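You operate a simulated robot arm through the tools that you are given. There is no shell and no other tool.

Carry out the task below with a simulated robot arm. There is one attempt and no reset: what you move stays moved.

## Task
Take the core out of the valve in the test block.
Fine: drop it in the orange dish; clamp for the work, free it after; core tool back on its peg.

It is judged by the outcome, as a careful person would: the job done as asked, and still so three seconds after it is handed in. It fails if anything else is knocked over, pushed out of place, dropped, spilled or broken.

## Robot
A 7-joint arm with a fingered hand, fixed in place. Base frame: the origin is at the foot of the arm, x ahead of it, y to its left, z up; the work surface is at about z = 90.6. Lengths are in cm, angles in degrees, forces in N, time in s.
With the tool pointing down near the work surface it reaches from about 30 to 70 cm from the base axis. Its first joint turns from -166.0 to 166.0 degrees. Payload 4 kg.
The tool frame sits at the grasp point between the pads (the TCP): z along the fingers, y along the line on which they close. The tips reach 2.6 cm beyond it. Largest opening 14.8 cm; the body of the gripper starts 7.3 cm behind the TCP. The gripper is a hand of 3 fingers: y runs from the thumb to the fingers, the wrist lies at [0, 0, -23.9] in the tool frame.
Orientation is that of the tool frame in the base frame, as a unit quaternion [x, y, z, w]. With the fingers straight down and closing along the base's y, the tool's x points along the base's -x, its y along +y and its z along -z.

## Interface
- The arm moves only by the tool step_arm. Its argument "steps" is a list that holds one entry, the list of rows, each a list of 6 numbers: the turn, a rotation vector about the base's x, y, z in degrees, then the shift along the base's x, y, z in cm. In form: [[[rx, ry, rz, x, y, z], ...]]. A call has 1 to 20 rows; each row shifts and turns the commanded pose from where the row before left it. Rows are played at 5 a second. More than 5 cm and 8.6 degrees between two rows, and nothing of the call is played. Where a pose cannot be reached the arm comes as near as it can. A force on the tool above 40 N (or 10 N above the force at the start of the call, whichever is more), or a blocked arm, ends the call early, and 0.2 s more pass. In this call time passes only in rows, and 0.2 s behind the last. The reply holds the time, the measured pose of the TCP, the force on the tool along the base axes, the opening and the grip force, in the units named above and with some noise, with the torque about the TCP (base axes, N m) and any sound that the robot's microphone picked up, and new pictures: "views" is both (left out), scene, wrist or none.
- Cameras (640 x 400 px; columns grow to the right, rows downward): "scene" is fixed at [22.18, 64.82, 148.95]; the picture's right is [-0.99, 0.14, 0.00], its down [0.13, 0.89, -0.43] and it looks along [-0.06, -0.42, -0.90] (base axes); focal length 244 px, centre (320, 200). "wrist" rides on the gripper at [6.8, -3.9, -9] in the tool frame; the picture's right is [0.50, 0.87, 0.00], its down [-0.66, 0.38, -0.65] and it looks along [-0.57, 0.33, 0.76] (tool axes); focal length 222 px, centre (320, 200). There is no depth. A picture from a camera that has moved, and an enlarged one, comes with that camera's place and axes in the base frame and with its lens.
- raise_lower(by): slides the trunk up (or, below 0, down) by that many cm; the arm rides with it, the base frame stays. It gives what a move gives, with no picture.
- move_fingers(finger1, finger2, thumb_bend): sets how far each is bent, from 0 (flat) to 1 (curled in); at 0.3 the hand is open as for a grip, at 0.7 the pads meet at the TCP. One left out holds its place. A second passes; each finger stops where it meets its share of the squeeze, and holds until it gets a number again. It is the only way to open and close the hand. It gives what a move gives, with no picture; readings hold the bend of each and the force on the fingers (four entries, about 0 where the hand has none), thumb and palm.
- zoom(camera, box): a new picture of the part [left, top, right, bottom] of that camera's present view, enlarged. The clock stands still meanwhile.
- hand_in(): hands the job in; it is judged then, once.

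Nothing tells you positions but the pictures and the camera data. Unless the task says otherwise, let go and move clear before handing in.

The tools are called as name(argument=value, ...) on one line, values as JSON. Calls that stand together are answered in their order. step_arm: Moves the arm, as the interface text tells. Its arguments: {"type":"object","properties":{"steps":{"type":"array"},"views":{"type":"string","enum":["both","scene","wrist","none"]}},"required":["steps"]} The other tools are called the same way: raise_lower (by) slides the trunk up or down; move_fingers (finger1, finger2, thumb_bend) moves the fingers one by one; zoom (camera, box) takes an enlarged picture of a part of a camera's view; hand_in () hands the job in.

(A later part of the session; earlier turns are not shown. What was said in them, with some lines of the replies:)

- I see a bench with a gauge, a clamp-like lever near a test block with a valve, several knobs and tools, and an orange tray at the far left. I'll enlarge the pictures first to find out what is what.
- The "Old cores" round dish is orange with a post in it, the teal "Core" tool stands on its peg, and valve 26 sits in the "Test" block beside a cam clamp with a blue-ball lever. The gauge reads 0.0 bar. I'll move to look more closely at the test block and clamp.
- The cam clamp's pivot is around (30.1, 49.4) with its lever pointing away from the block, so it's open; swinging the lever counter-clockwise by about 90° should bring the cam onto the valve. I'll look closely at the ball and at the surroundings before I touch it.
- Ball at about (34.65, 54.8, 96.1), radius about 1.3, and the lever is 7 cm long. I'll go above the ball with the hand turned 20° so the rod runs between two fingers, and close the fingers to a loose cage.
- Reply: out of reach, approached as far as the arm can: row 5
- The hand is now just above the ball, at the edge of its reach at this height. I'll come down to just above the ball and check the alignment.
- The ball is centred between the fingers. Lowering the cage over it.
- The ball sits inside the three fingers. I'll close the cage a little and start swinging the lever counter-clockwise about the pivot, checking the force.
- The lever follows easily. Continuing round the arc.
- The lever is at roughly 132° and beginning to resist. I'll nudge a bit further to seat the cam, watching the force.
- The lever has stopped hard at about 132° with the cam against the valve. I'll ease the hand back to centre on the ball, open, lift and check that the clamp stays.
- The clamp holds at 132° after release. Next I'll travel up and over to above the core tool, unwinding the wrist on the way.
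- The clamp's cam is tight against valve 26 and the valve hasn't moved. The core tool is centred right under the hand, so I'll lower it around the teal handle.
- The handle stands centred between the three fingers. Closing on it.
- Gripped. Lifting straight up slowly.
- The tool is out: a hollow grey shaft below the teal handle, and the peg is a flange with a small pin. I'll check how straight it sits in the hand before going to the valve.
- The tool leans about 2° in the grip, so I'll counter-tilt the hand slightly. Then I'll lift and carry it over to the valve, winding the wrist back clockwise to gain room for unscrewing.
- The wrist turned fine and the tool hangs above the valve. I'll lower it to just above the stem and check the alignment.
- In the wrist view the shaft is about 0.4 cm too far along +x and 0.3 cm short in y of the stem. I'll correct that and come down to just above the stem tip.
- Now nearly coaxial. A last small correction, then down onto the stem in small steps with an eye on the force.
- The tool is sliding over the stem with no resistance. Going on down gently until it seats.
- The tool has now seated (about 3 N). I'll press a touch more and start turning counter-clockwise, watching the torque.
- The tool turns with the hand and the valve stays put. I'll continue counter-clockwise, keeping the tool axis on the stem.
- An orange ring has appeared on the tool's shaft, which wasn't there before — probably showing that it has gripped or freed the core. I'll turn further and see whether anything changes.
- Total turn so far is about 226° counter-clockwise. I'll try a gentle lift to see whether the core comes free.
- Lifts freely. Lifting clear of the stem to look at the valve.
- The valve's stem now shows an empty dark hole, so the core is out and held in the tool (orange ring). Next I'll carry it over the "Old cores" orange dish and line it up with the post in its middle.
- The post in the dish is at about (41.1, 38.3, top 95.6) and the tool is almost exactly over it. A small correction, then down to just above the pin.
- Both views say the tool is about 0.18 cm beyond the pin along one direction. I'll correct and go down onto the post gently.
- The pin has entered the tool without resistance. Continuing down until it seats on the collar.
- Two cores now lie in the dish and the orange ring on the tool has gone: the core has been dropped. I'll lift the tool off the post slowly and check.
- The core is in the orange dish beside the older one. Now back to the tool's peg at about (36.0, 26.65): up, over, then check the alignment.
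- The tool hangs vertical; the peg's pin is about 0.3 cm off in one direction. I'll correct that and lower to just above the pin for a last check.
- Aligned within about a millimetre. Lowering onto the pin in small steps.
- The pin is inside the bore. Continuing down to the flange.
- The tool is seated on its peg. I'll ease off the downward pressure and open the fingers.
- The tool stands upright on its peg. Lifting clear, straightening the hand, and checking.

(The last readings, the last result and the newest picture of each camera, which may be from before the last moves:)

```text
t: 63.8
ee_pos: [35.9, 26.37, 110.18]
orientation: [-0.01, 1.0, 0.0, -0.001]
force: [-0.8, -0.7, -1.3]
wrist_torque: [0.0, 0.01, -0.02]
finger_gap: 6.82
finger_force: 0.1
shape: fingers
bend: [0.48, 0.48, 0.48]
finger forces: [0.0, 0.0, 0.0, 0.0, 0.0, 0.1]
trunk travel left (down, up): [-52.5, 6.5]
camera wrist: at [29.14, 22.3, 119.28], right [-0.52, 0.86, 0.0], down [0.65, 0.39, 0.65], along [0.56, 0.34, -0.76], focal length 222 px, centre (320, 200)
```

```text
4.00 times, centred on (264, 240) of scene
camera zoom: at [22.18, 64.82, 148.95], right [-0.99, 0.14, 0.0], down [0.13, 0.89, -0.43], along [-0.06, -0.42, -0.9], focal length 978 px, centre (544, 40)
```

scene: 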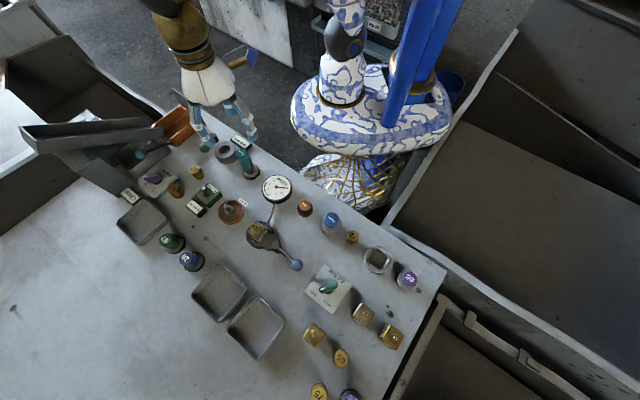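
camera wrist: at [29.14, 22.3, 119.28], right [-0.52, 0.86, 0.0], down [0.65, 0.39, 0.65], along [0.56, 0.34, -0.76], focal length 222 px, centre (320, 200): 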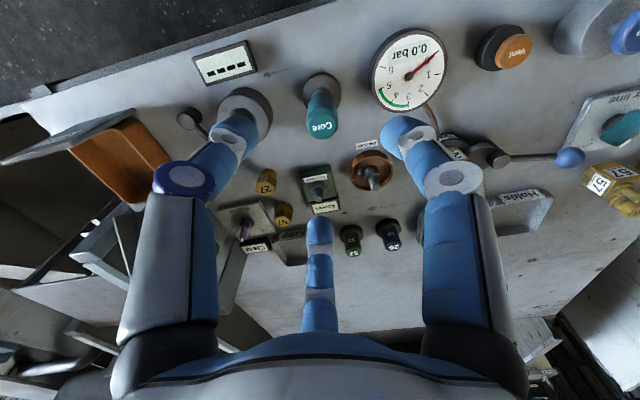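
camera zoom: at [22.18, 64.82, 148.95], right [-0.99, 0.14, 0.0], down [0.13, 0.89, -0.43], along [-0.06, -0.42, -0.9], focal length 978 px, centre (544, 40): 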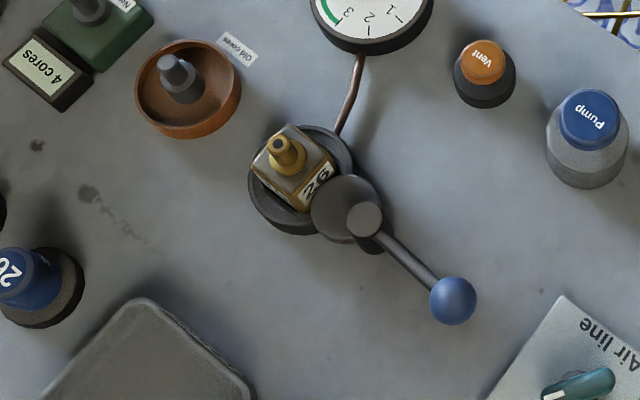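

zoom(camera="wrist", box=[280, 60, 370, 150])

zoom(camera="wrist", box=[340, 130, 410, 210])

zoom(camera="scene", box=[224, 140, 272, 185])

```text
4.44 times, centred on (325, 105) of wrist
camera zoom: at [29.14, 22.3, 119.28], right [-0.52, 0.86, 0.0], down [0.65, 0.39, 0.65], along [0.56, 0.34, -0.76], focal length 987 px, centre (298, 622)
```

zoom: 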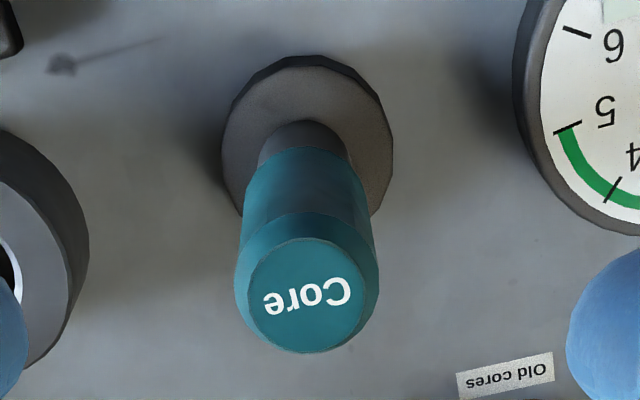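

```text
5.00 times, centred on (375, 170) of wrist
camera zoom: at [29.14, 22.3, 119.28], right [-0.52, 0.86, 0.0], down [0.65, 0.39, 0.65], along [0.56, 0.34, -0.76], focal length 1111 px, centre (45, 350)
```

zoom: 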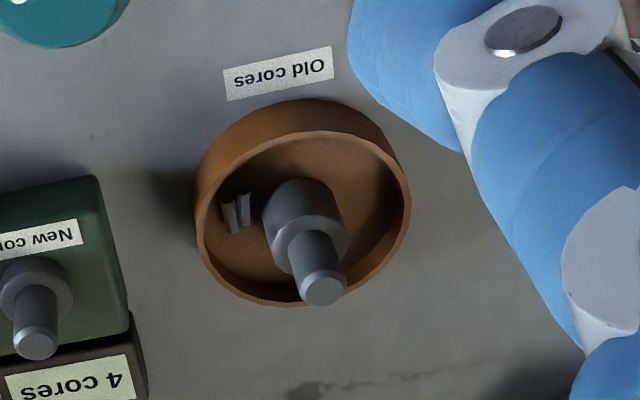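

```text
8.89 times, centred on (248, 162) of scene
camera zoom: at [22.18, 64.82, 148.95], right [-0.99, 0.14, 0.0], down [0.13, 0.89, -0.43], along [-0.06, -0.42, -0.9], focal length 2173 px, centre (960, 533)
```

zoom: 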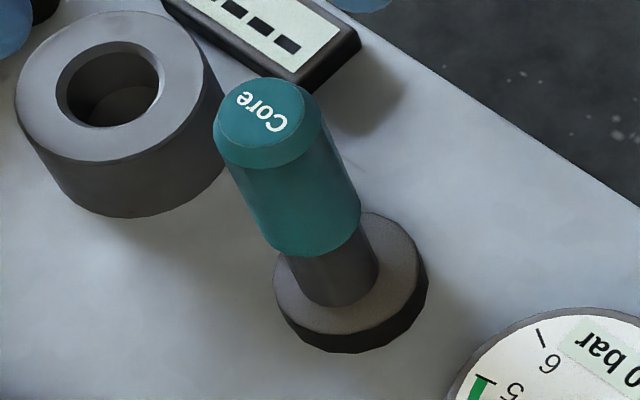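

The tool is back on its peg and both cores lie in the dish. What remains is freeing the clamp: I'll go above the blue ball with the hand turned so the lever's rod again runs between two fingers.

step_arm(steps=[[[0, 0, 7.2, -0.754, 2.02, 0], [0, 0, 7.2, -0.754, 2.02, 0], [0, 0, 7.2, -0.754, 2.02, 0], [0, 0, 7.2, -0.754, 2.02, 0], [0, 0, 7.2, -0.754, 2.02, 0], [0, 0, 7.2, -0.754, 2.02, 0], [0, 0, 7.2, -0.754, 2.02, 0], [0, 0, 7.2, -0.754, 2.02, 0], [0, 0, 7.2, -0.754, 2.02, 0], [0, 0, 7.2, -0.754, 2.02, 0], [0, 0, 7.2, -0.754, 2.02, 0], [0, 0, 7.2, -0.754, 2.02, 0], [0, 0, 7.2, -0.754, 2.02, 0], [0, 0, 7.2, -0.754, 2.02, 0], [0, 0, 0, 0, 0, -4], [0, 0, 0, 0, 0, -3]]], views="both")

move_fingers(finger1=0.54, finger2=0.54, thumb_bend=0.54)

```text
t: 67.2
ee_pos: [25.43, 54.63, 103.02]
orientation: [0.776, -0.63, 0.001, 0.001]
force: [0.3, 0.8, -0.2]
wrist_torque: [0.02, 0.01, 0.01]
finger_gap: 6.85
finger_force: 0.2
shape: fingers
bend: [0.48, 0.48, 0.48]
finger forces: [0.1, 0.0, 0.1, 0.0, 0.0, 0.0]
trunk travel left (down, up): [-52.5, 6.5]
camera wrist: at [30.59, 48.85, 112.19], right [-0.74, -0.67, 0.0], down [-0.5, 0.56, 0.65], along [-0.44, 0.49, -0.76], focal length 222 px, centre (320, 200)
```

scene: 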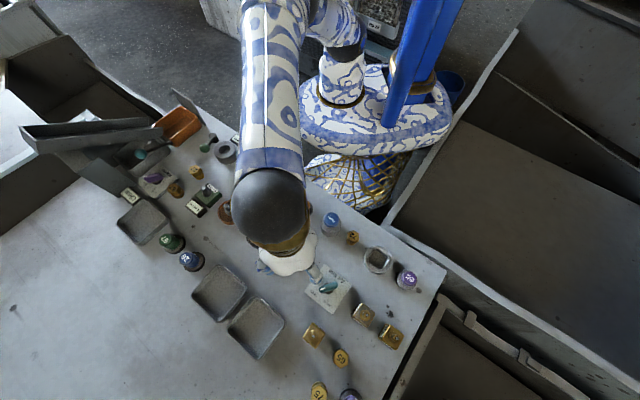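
wrist: 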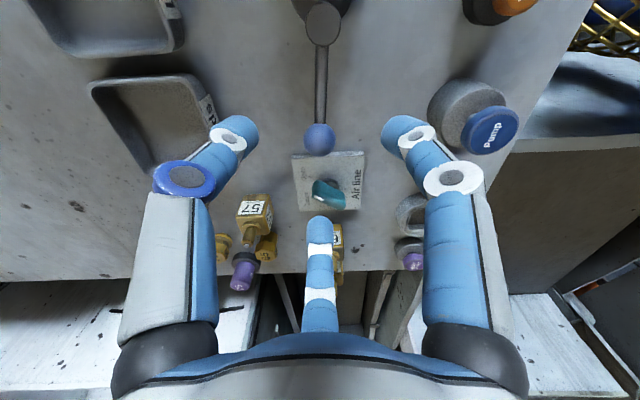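

```text
t: 68.2
ee_pos: [25.41, 54.73, 103.19]
orientation: [0.775, -0.631, 0.001, 0.001]
force: [0.0, 0.2, 0.9]
wrist_torque: [0.0, -0.01, 0.03]
finger_gap: 4.94
finger_force: 0.0
shape: fingers
bend: [0.54, 0.54, 0.54]
finger forces: [0.0, 0.0, 0.0, 0.0, 0.1, 0.1]
trunk travel left (down, up): [-52.5, 6.5]
```

step_arm(steps=[[[0, 0, 0, 0, 0, -2], [0, 0, 0, 0, 0, -2]]], views="wrist")

```text
t: 68.8
ee_pos: [25.43, 54.59, 99.14]
orientation: [0.776, -0.631, 0.001, -0.001]
force: [-0.5, -0.3, -1.2]
wrist_torque: [-0.02, -0.01, 0.0]
finger_gap: 4.92
finger_force: 0.0
shape: fingers
bend: [0.54, 0.54, 0.54]
finger forces: [0.0, 0.0, 0.0, 0.0, 0.0, 0.0]
trunk travel left (down, up): [-52.5, 6.5]
camera wrist: at [30.58, 48.83, 108.19], right [-0.75, -0.67, 0.0], down [-0.5, 0.56, 0.65], along [-0.44, 0.49, -0.76], focal length 222 px, centre (320, 200)
```

wrist: 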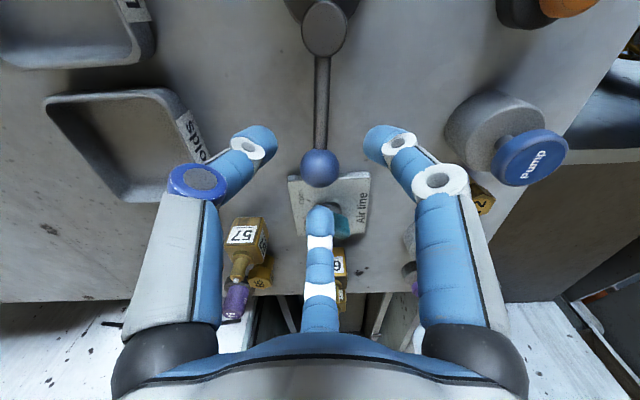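

step_arm(steps=[[[0, 0, 0, 0, 0, -1], [0, 0, 0, 0, 0, -1]]], views="none")

move_fingers(finger1=0.6, finger2=0.6, thumb_bend=0.6)

step_arm(steps=[[[0, 0, -8, 0.77, 0.601, 0], [0, 0, -8, 0.845, 0.489, 0]]], views="wrist")

```text
t: 69.4
ee_pos: [25.46, 54.64, 97.13]
orientation: [0.776, -0.631, 0.0, -0.001]
force: [0.6, 0.2, -0.1]
wrist_torque: [0.02, 0.0, -0.01]
finger_gap: 4.96
finger_force: 0.0
shape: fingers
bend: [0.54, 0.54, 0.54]
finger forces: [0.0, 0.0, 0.0, 0.1, 0.0, 0.0]
trunk travel left (down, up): [-52.5, 6.5]
```

```text
t: 70.4
ee_pos: [25.46, 54.56, 97.22]
orientation: [0.776, -0.631, 0.001, 0.0]
force: [0.1, 1.0, 0.1]
wrist_torque: [-0.04, -0.02, 0.0]
finger_gap: 3.02
finger_force: 0.0
shape: fingers
bend: [0.6, 0.6, 0.6]
finger forces: [0.1, 0.1, 0.0, 0.0, 0.0, 0.0]
trunk travel left (down, up): [-52.5, 6.5]
```

```text
t: 71.0
ee_pos: [27.18, 55.67, 97.11]
orientation: [-0.68, 0.734, 0.0, -0.001]
force: [0.2, -0.7, -0.6]
wrist_torque: [-0.03, 0.02, 0.01]
finger_gap: 3.06
finger_force: 0.4
shape: fingers
bend: [0.59, 0.6, 0.6]
finger forces: [0.6, 0.0, 0.1, 0.0, 0.1, 0.0]
trunk travel left (down, up): [-52.5, 6.5]
camera wrist: at [30.53, 48.67, 106.19], right [-0.9, -0.43, 0.0], down [-0.33, 0.68, 0.65], along [-0.28, 0.59, -0.76], focal length 222 px, centre (320, 200)
```

wrist: 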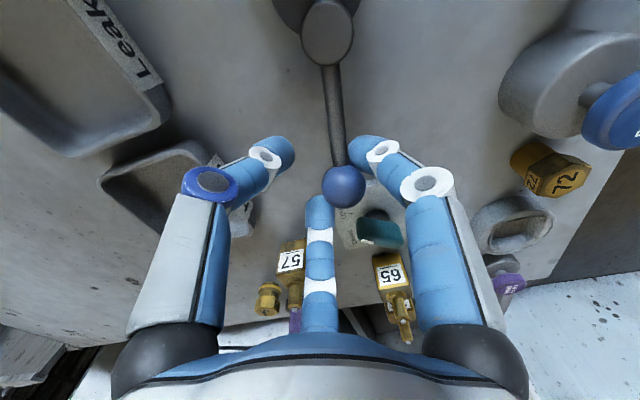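

The lever is moving back easily. Continuing clockwise.

step_arm(steps=[[[0, 0, -8, 0.906, 0.365, 0], [0, 0, -8, 0.947, 0.237, 0], [0, 0, -8, 0.972, 0.102, 0], [0, 0, -8, 0.976, -0.034, 0]]], views="wrist")

```text
t: 72.0
ee_pos: [30.92, 56.33, 97.18]
orientation: [-0.452, 0.892, 0.001, -0.001]
force: [-0.4, -1.1, -0.6]
wrist_torque: [0.0, -0.02, 0.02]
finger_gap: 3.02
finger_force: 0.7
shape: fingers
bend: [0.59, 0.6, 0.6]
finger forces: [1.2, 0.0, 0.0, 0.0, 0.0, 0.0]
trunk travel left (down, up): [-52.5, 6.5]
camera wrist: at [30.09, 48.68, 106.18], right [-0.99, 0.11, 0.0], down [0.08, 0.75, 0.65], along [0.07, 0.65, -0.76], focal length 222 px, centre (320, 200)
```

wrist: 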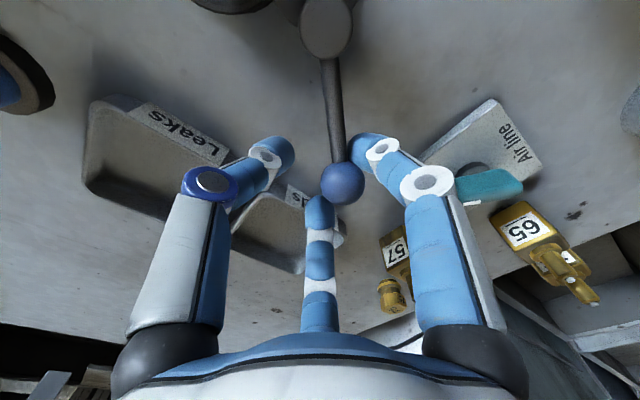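

step_arm(steps=[[[0, 0, -8, 0.961, -0.17, 0], [0, 0, -8, 0.929, -0.302, 0], [0, 0, -8, 0.878, -0.428, 0]]], views="wrist")

```text
t: 72.8
ee_pos: [33.69, 55.4, 97.08]
orientation: [-0.256, 0.967, 0.0, 0.0]
force: [0.1, -1.2, -1.1]
wrist_torque: [-0.01, 0.02, 0.06]
finger_gap: 3.06
finger_force: 0.3
shape: fingers
bend: [0.59, 0.6, 0.6]
finger forces: [1.1, 0.0, 0.0, 0.0, 0.0, 0.1]
trunk travel left (down, up): [-52.5, 6.5]
camera wrist: at [29.77, 48.81, 106.16], right [-0.86, 0.5, 0.0], down [0.38, 0.65, 0.65], along [0.33, 0.56, -0.76], focal length 222 px, centre (320, 200)
```

wrist: 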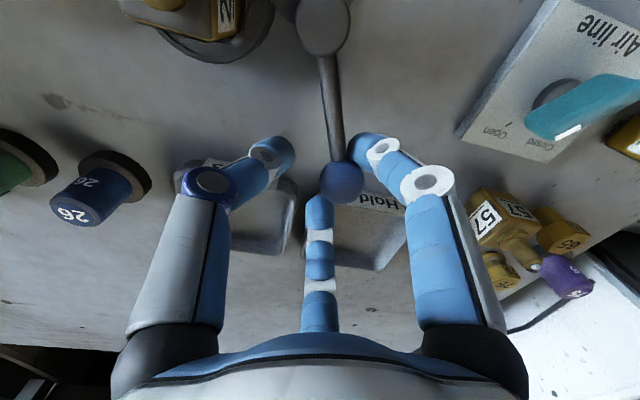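

step_arm(steps=[[[0, 0, -8, 0.81, -0.546, 0], [0, 0, -8, 0.725, -0.653, 0]]], views="both")

```text
t: 73.4
ee_pos: [35.2, 54.25, 97.2]
orientation: [-0.119, 0.993, 0.0, 0.001]
force: [-0.5, -0.8, -1.0]
wrist_torque: [-0.03, 0.02, 0.02]
finger_gap: 3.06
finger_force: 1.0
shape: fingers
bend: [0.59, 0.6, 0.6]
finger forces: [1.3, 0.0, 0.0, 0.0, 0.0, 0.1]
trunk travel left (down, up): [-52.5, 6.5]
camera wrist: at [29.58, 48.96, 106.2], right [-0.69, 0.72, 0.0], down [0.55, 0.52, 0.65], along [0.47, 0.45, -0.76], focal length 222 px, centre (320, 200)
```

scene: 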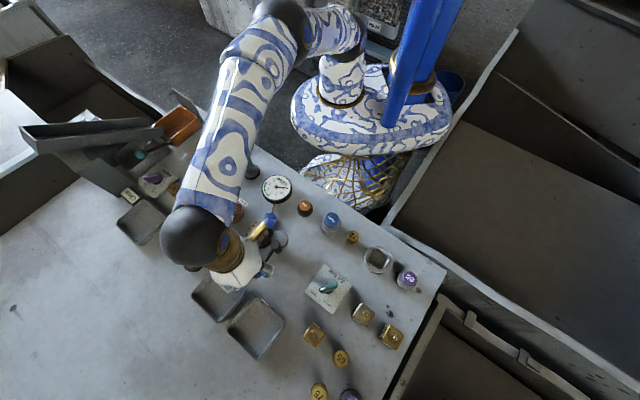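
wrist: 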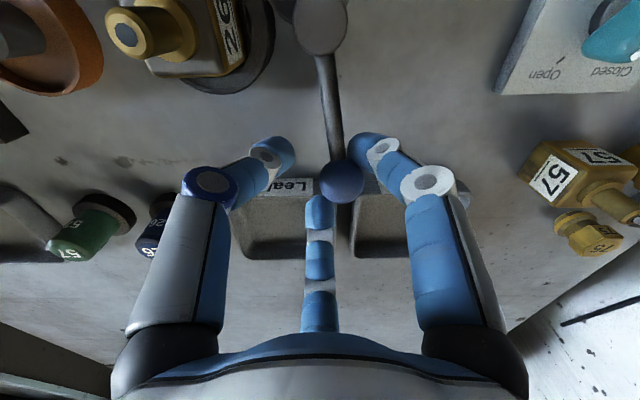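

The lever is at about 54°; it started at about 50°. A little further.

step_arm(steps=[[[0, 0, -3, 0.26, -0.26, 0], [0, 0, -2, 0.18, -0.19, 0]]], views="wrist")

```text
t: 74.0
ee_pos: [35.45, 53.88, 97.02]
orientation: [-0.077, 0.997, 0.001, -0.001]
force: [-2.3, 0.1, -0.1]
wrist_torque: [0.01, -0.04, 0.02]
finger_gap: 3.09
finger_force: 0.8
shape: fingers
bend: [0.59, 0.6, 0.6]
finger forces: [1.3, 0.0, 0.0, 0.1, 0.0, 0.0]
trunk travel left (down, up): [-52.5, 6.5]
camera wrist: at [29.44, 48.99, 106.16], right [-0.63, 0.78, 0.0], down [0.59, 0.47, 0.65], along [0.51, 0.41, -0.76], focal length 222 px, centre (320, 200)
```

wrist: 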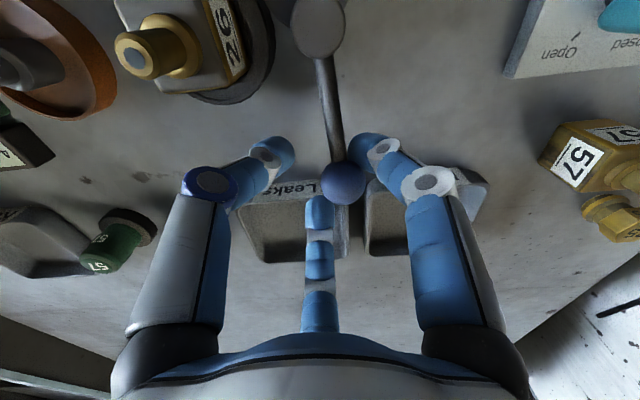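

step_arm(steps=[[[0, 0, -2, 0.16, -0.2, 0]]], views="wrist")

```text
t: 74.4
ee_pos: [35.63, 53.61, 97.14]
orientation: [-0.059, 0.998, 0.0, -0.002]
force: [-2.2, 0.6, 0.5]
wrist_torque: [0.01, 0.02, 0.01]
finger_gap: 3.27
finger_force: 1.3
shape: fingers
bend: [0.58, 0.6, 0.6]
finger forces: [2.2, 0.0, 0.1, 0.0, 0.0, 0.0]
trunk travel left (down, up): [-52.5, 6.5]
camera wrist: at [29.44, 49.0, 106.18], right [-0.6, 0.8, 0.0], down [0.61, 0.45, 0.65], along [0.52, 0.39, -0.76], focal length 222 px, centre (320, 200)
```

wrist: 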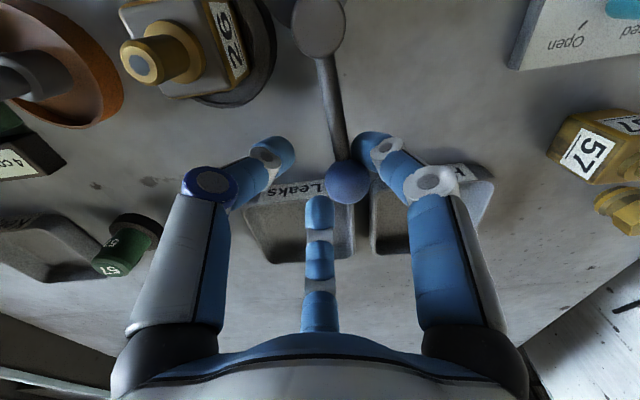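

The lever is back at its open stop. I'll centre the hand on the ball, open the fingers and rise clear.

step_arm(steps=[[[0, 0, 4, -0.35, 0.35, 0], [0, 0, 4, -0.35, 0.35, 0]]], views="none")

move_fingers(finger1=0.5, finger2=0.5, thumb_bend=0.5)

step_arm(steps=[[[0, 0, 0, 0, 0, 2], [0, 0, 0, 0, 0, 3], [0, 0, 0, 0, 0, 4]]], views="both")

```text
t: 75.0
ee_pos: [35.14, 54.3, 97.0]
orientation: [-0.129, 0.992, 0.001, 0.0]
force: [-0.5, 0.1, 0.1]
wrist_torque: [-0.05, -0.03, -0.04]
finger_gap: 3.01
finger_force: 0.1
shape: fingers
bend: [0.6, 0.6, 0.6]
finger forces: [0.0, 0.0, 0.0, 0.0, 0.0, 0.0]
trunk travel left (down, up): [-52.5, 6.5]
```

```text
t: 76.0
ee_pos: [35.0, 54.43, 97.1]
orientation: [-0.129, 0.992, 0.0, 0.0]
force: [-0.3, 0.2, -0.4]
wrist_torque: [0.04, 0.0, 0.0]
finger_gap: 6.18
finger_force: 0.0
shape: fingers
bend: [0.5, 0.5, 0.5]
finger forces: [0.0, 0.1, 0.1, 0.1, 0.0, 0.1]
trunk travel left (down, up): [-52.5, 6.5]
```

```text
t: 76.8
ee_pos: [35.09, 54.34, 106.2]
orientation: [-0.13, 0.992, 0.0, 0.0]
force: [-0.4, 0.1, -0.2]
wrist_torque: [0.03, -0.03, 0.0]
finger_gap: 6.17
finger_force: 0.0
shape: fingers
bend: [0.5, 0.5, 0.5]
finger forces: [0.1, 0.1, 0.1, 0.0, 0.0, 0.1]
trunk travel left (down, up): [-52.5, 6.5]
camera wrist: at [29.53, 48.9, 115.25], right [-0.71, 0.71, 0.0], down [0.54, 0.53, 0.65], along [0.46, 0.46, -0.76], focal length 222 px, centre (320, 200)
```

scene: 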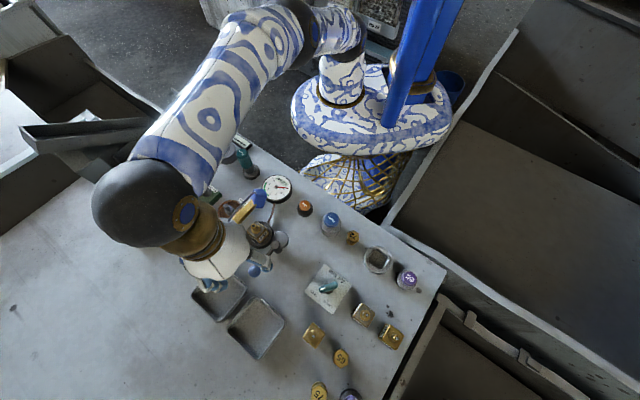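
wrist: 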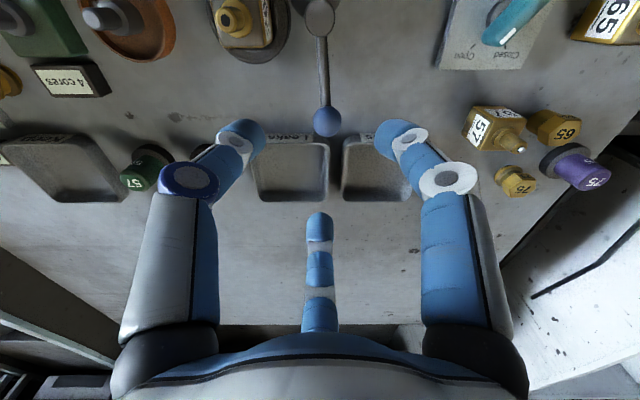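

Clamp lever is back at its open position. I'll move the arm back to about where it began so the whole bench can be seen for a final check.

step_arm(steps=[[[0, 0, 0, -1.2, -2, 2], [0, 0, 0, -1.6, -2.5, 2], [0, 0, -3, -1.6, -2.5, 2], [0, 0, -3, -1.6, -2.5, 2], [0, 0, -3, -1.6, -2.5, 2], [0, 0, -3, -1.6, -2.5, 2], [0, 0, -3, -1.6, -2.5, 1]]], views="both")

zoom(camera="scene", box=[200, 180, 328, 280])

zoom(camera="wrist", box=[240, 80, 400, 200])

zoom(camera="scene", box=[100, 110, 260, 210])

```text
t: 78.4
ee_pos: [24.24, 37.34, 119.36]
orientation: [0.002, 1.0, 0.001, 0.0]
force: [0.0, -0.4, -0.4]
wrist_torque: [0.03, 0.01, 0.01]
finger_gap: 6.14
finger_force: 0.1
shape: fingers
bend: [0.5, 0.5, 0.5]
finger forces: [0.0, 0.0, 0.1, 0.0, 0.0, 0.0]
trunk travel left (down, up): [-52.5, 6.5]
camera wrist: at [17.51, 33.37, 128.33], right [-0.5, 0.87, 0.0], down [0.66, 0.38, 0.65], along [0.57, 0.33, -0.76], focal length 222 px, centre (320, 200)
```

scene: 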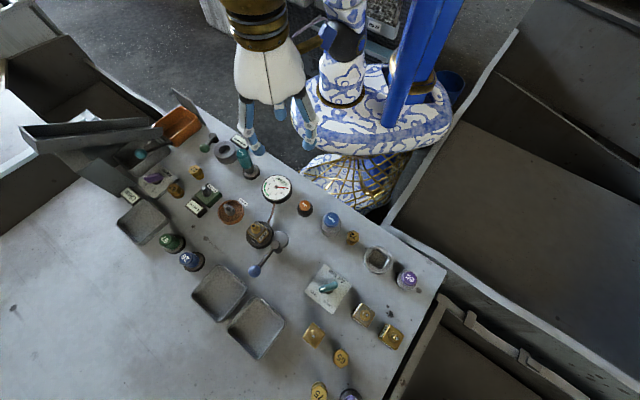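
wrist: 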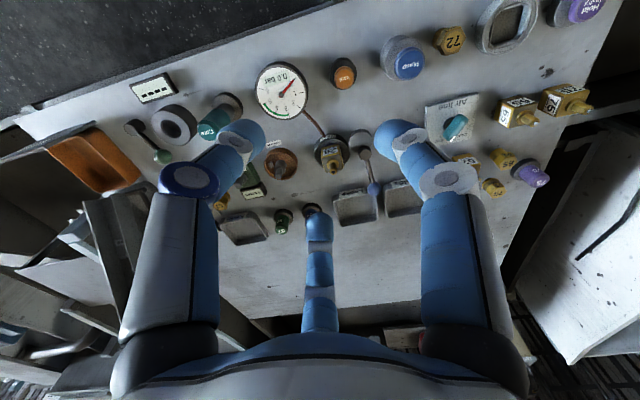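

```text
4.00 times, centred on (264, 230) of scene
camera zoom: at [22.18, 64.82, 148.95], right [-0.99, 0.14, 0.0], down [0.13, 0.89, -0.43], along [-0.06, -0.42, -0.9], focal length 978 px, centre (544, 80)
```

zoom: 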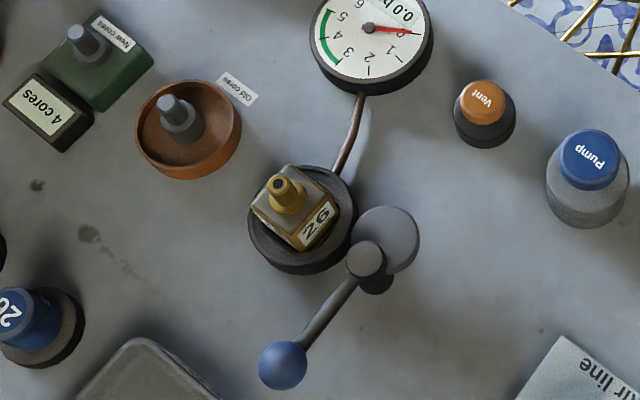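

```text
3.33 times, centred on (320, 140) of wrist
camera zoom: at [17.51, 33.37, 128.33], right [-0.5, 0.87, 0.0], down [0.66, 0.38, 0.65], along [0.57, 0.33, -0.76], focal length 740 px, centre (320, 400)
```

zoom: 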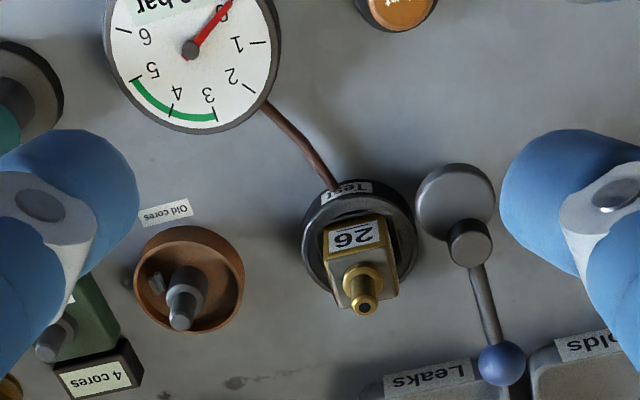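

```text
4.00 times, centred on (180, 160) of scene
camera zoom: at [22.18, 64.82, 148.95], right [-0.99, 0.14, 0.0], down [0.13, 0.89, -0.43], along [-0.06, -0.42, -0.9], focal length 978 px, centre (880, 360)
```

zoom: 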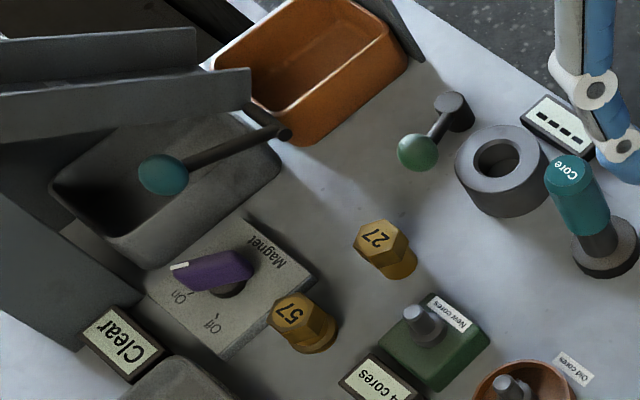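

Everything is in order:
- Valve 26 sits in the test block with its core out.
- The core lies in the orange "Old cores" dish.
- The core tool is on its peg.
- The clamp lever is back at its open position.
- Nothing else looks disturbed, and the hand is empty and clear.

Handing in.

hand_in()

```text
The job is handed in.
```

The core is out of valve 26 in the test block and lies in the orange "Old cores" dish. The job is handed in; no verdict came back.

- **Clamp:** I swung the lever shut against the valve before unscrewing. It is now back at its open position, with the valve still seated where it was.
- **Core:** It came free after about 226° counter-clockwise. The stem shows an empty hole, and there are now two cores in the dish where there was one.
- **Core tool:** It stands upright on its peg, possibly a millimetre or two off its original spot because the bore is loose on the pin.
- **Rest of the bench:** The gauge read 0.0 bar throughout, and nothing else looked moved in the final pictures. The hand is empty and clear.

I took the round dish labelled "Old cores" to be the orange dish you meant. There is also a rectangular orange tray at the corner of the bench, which I did not use.
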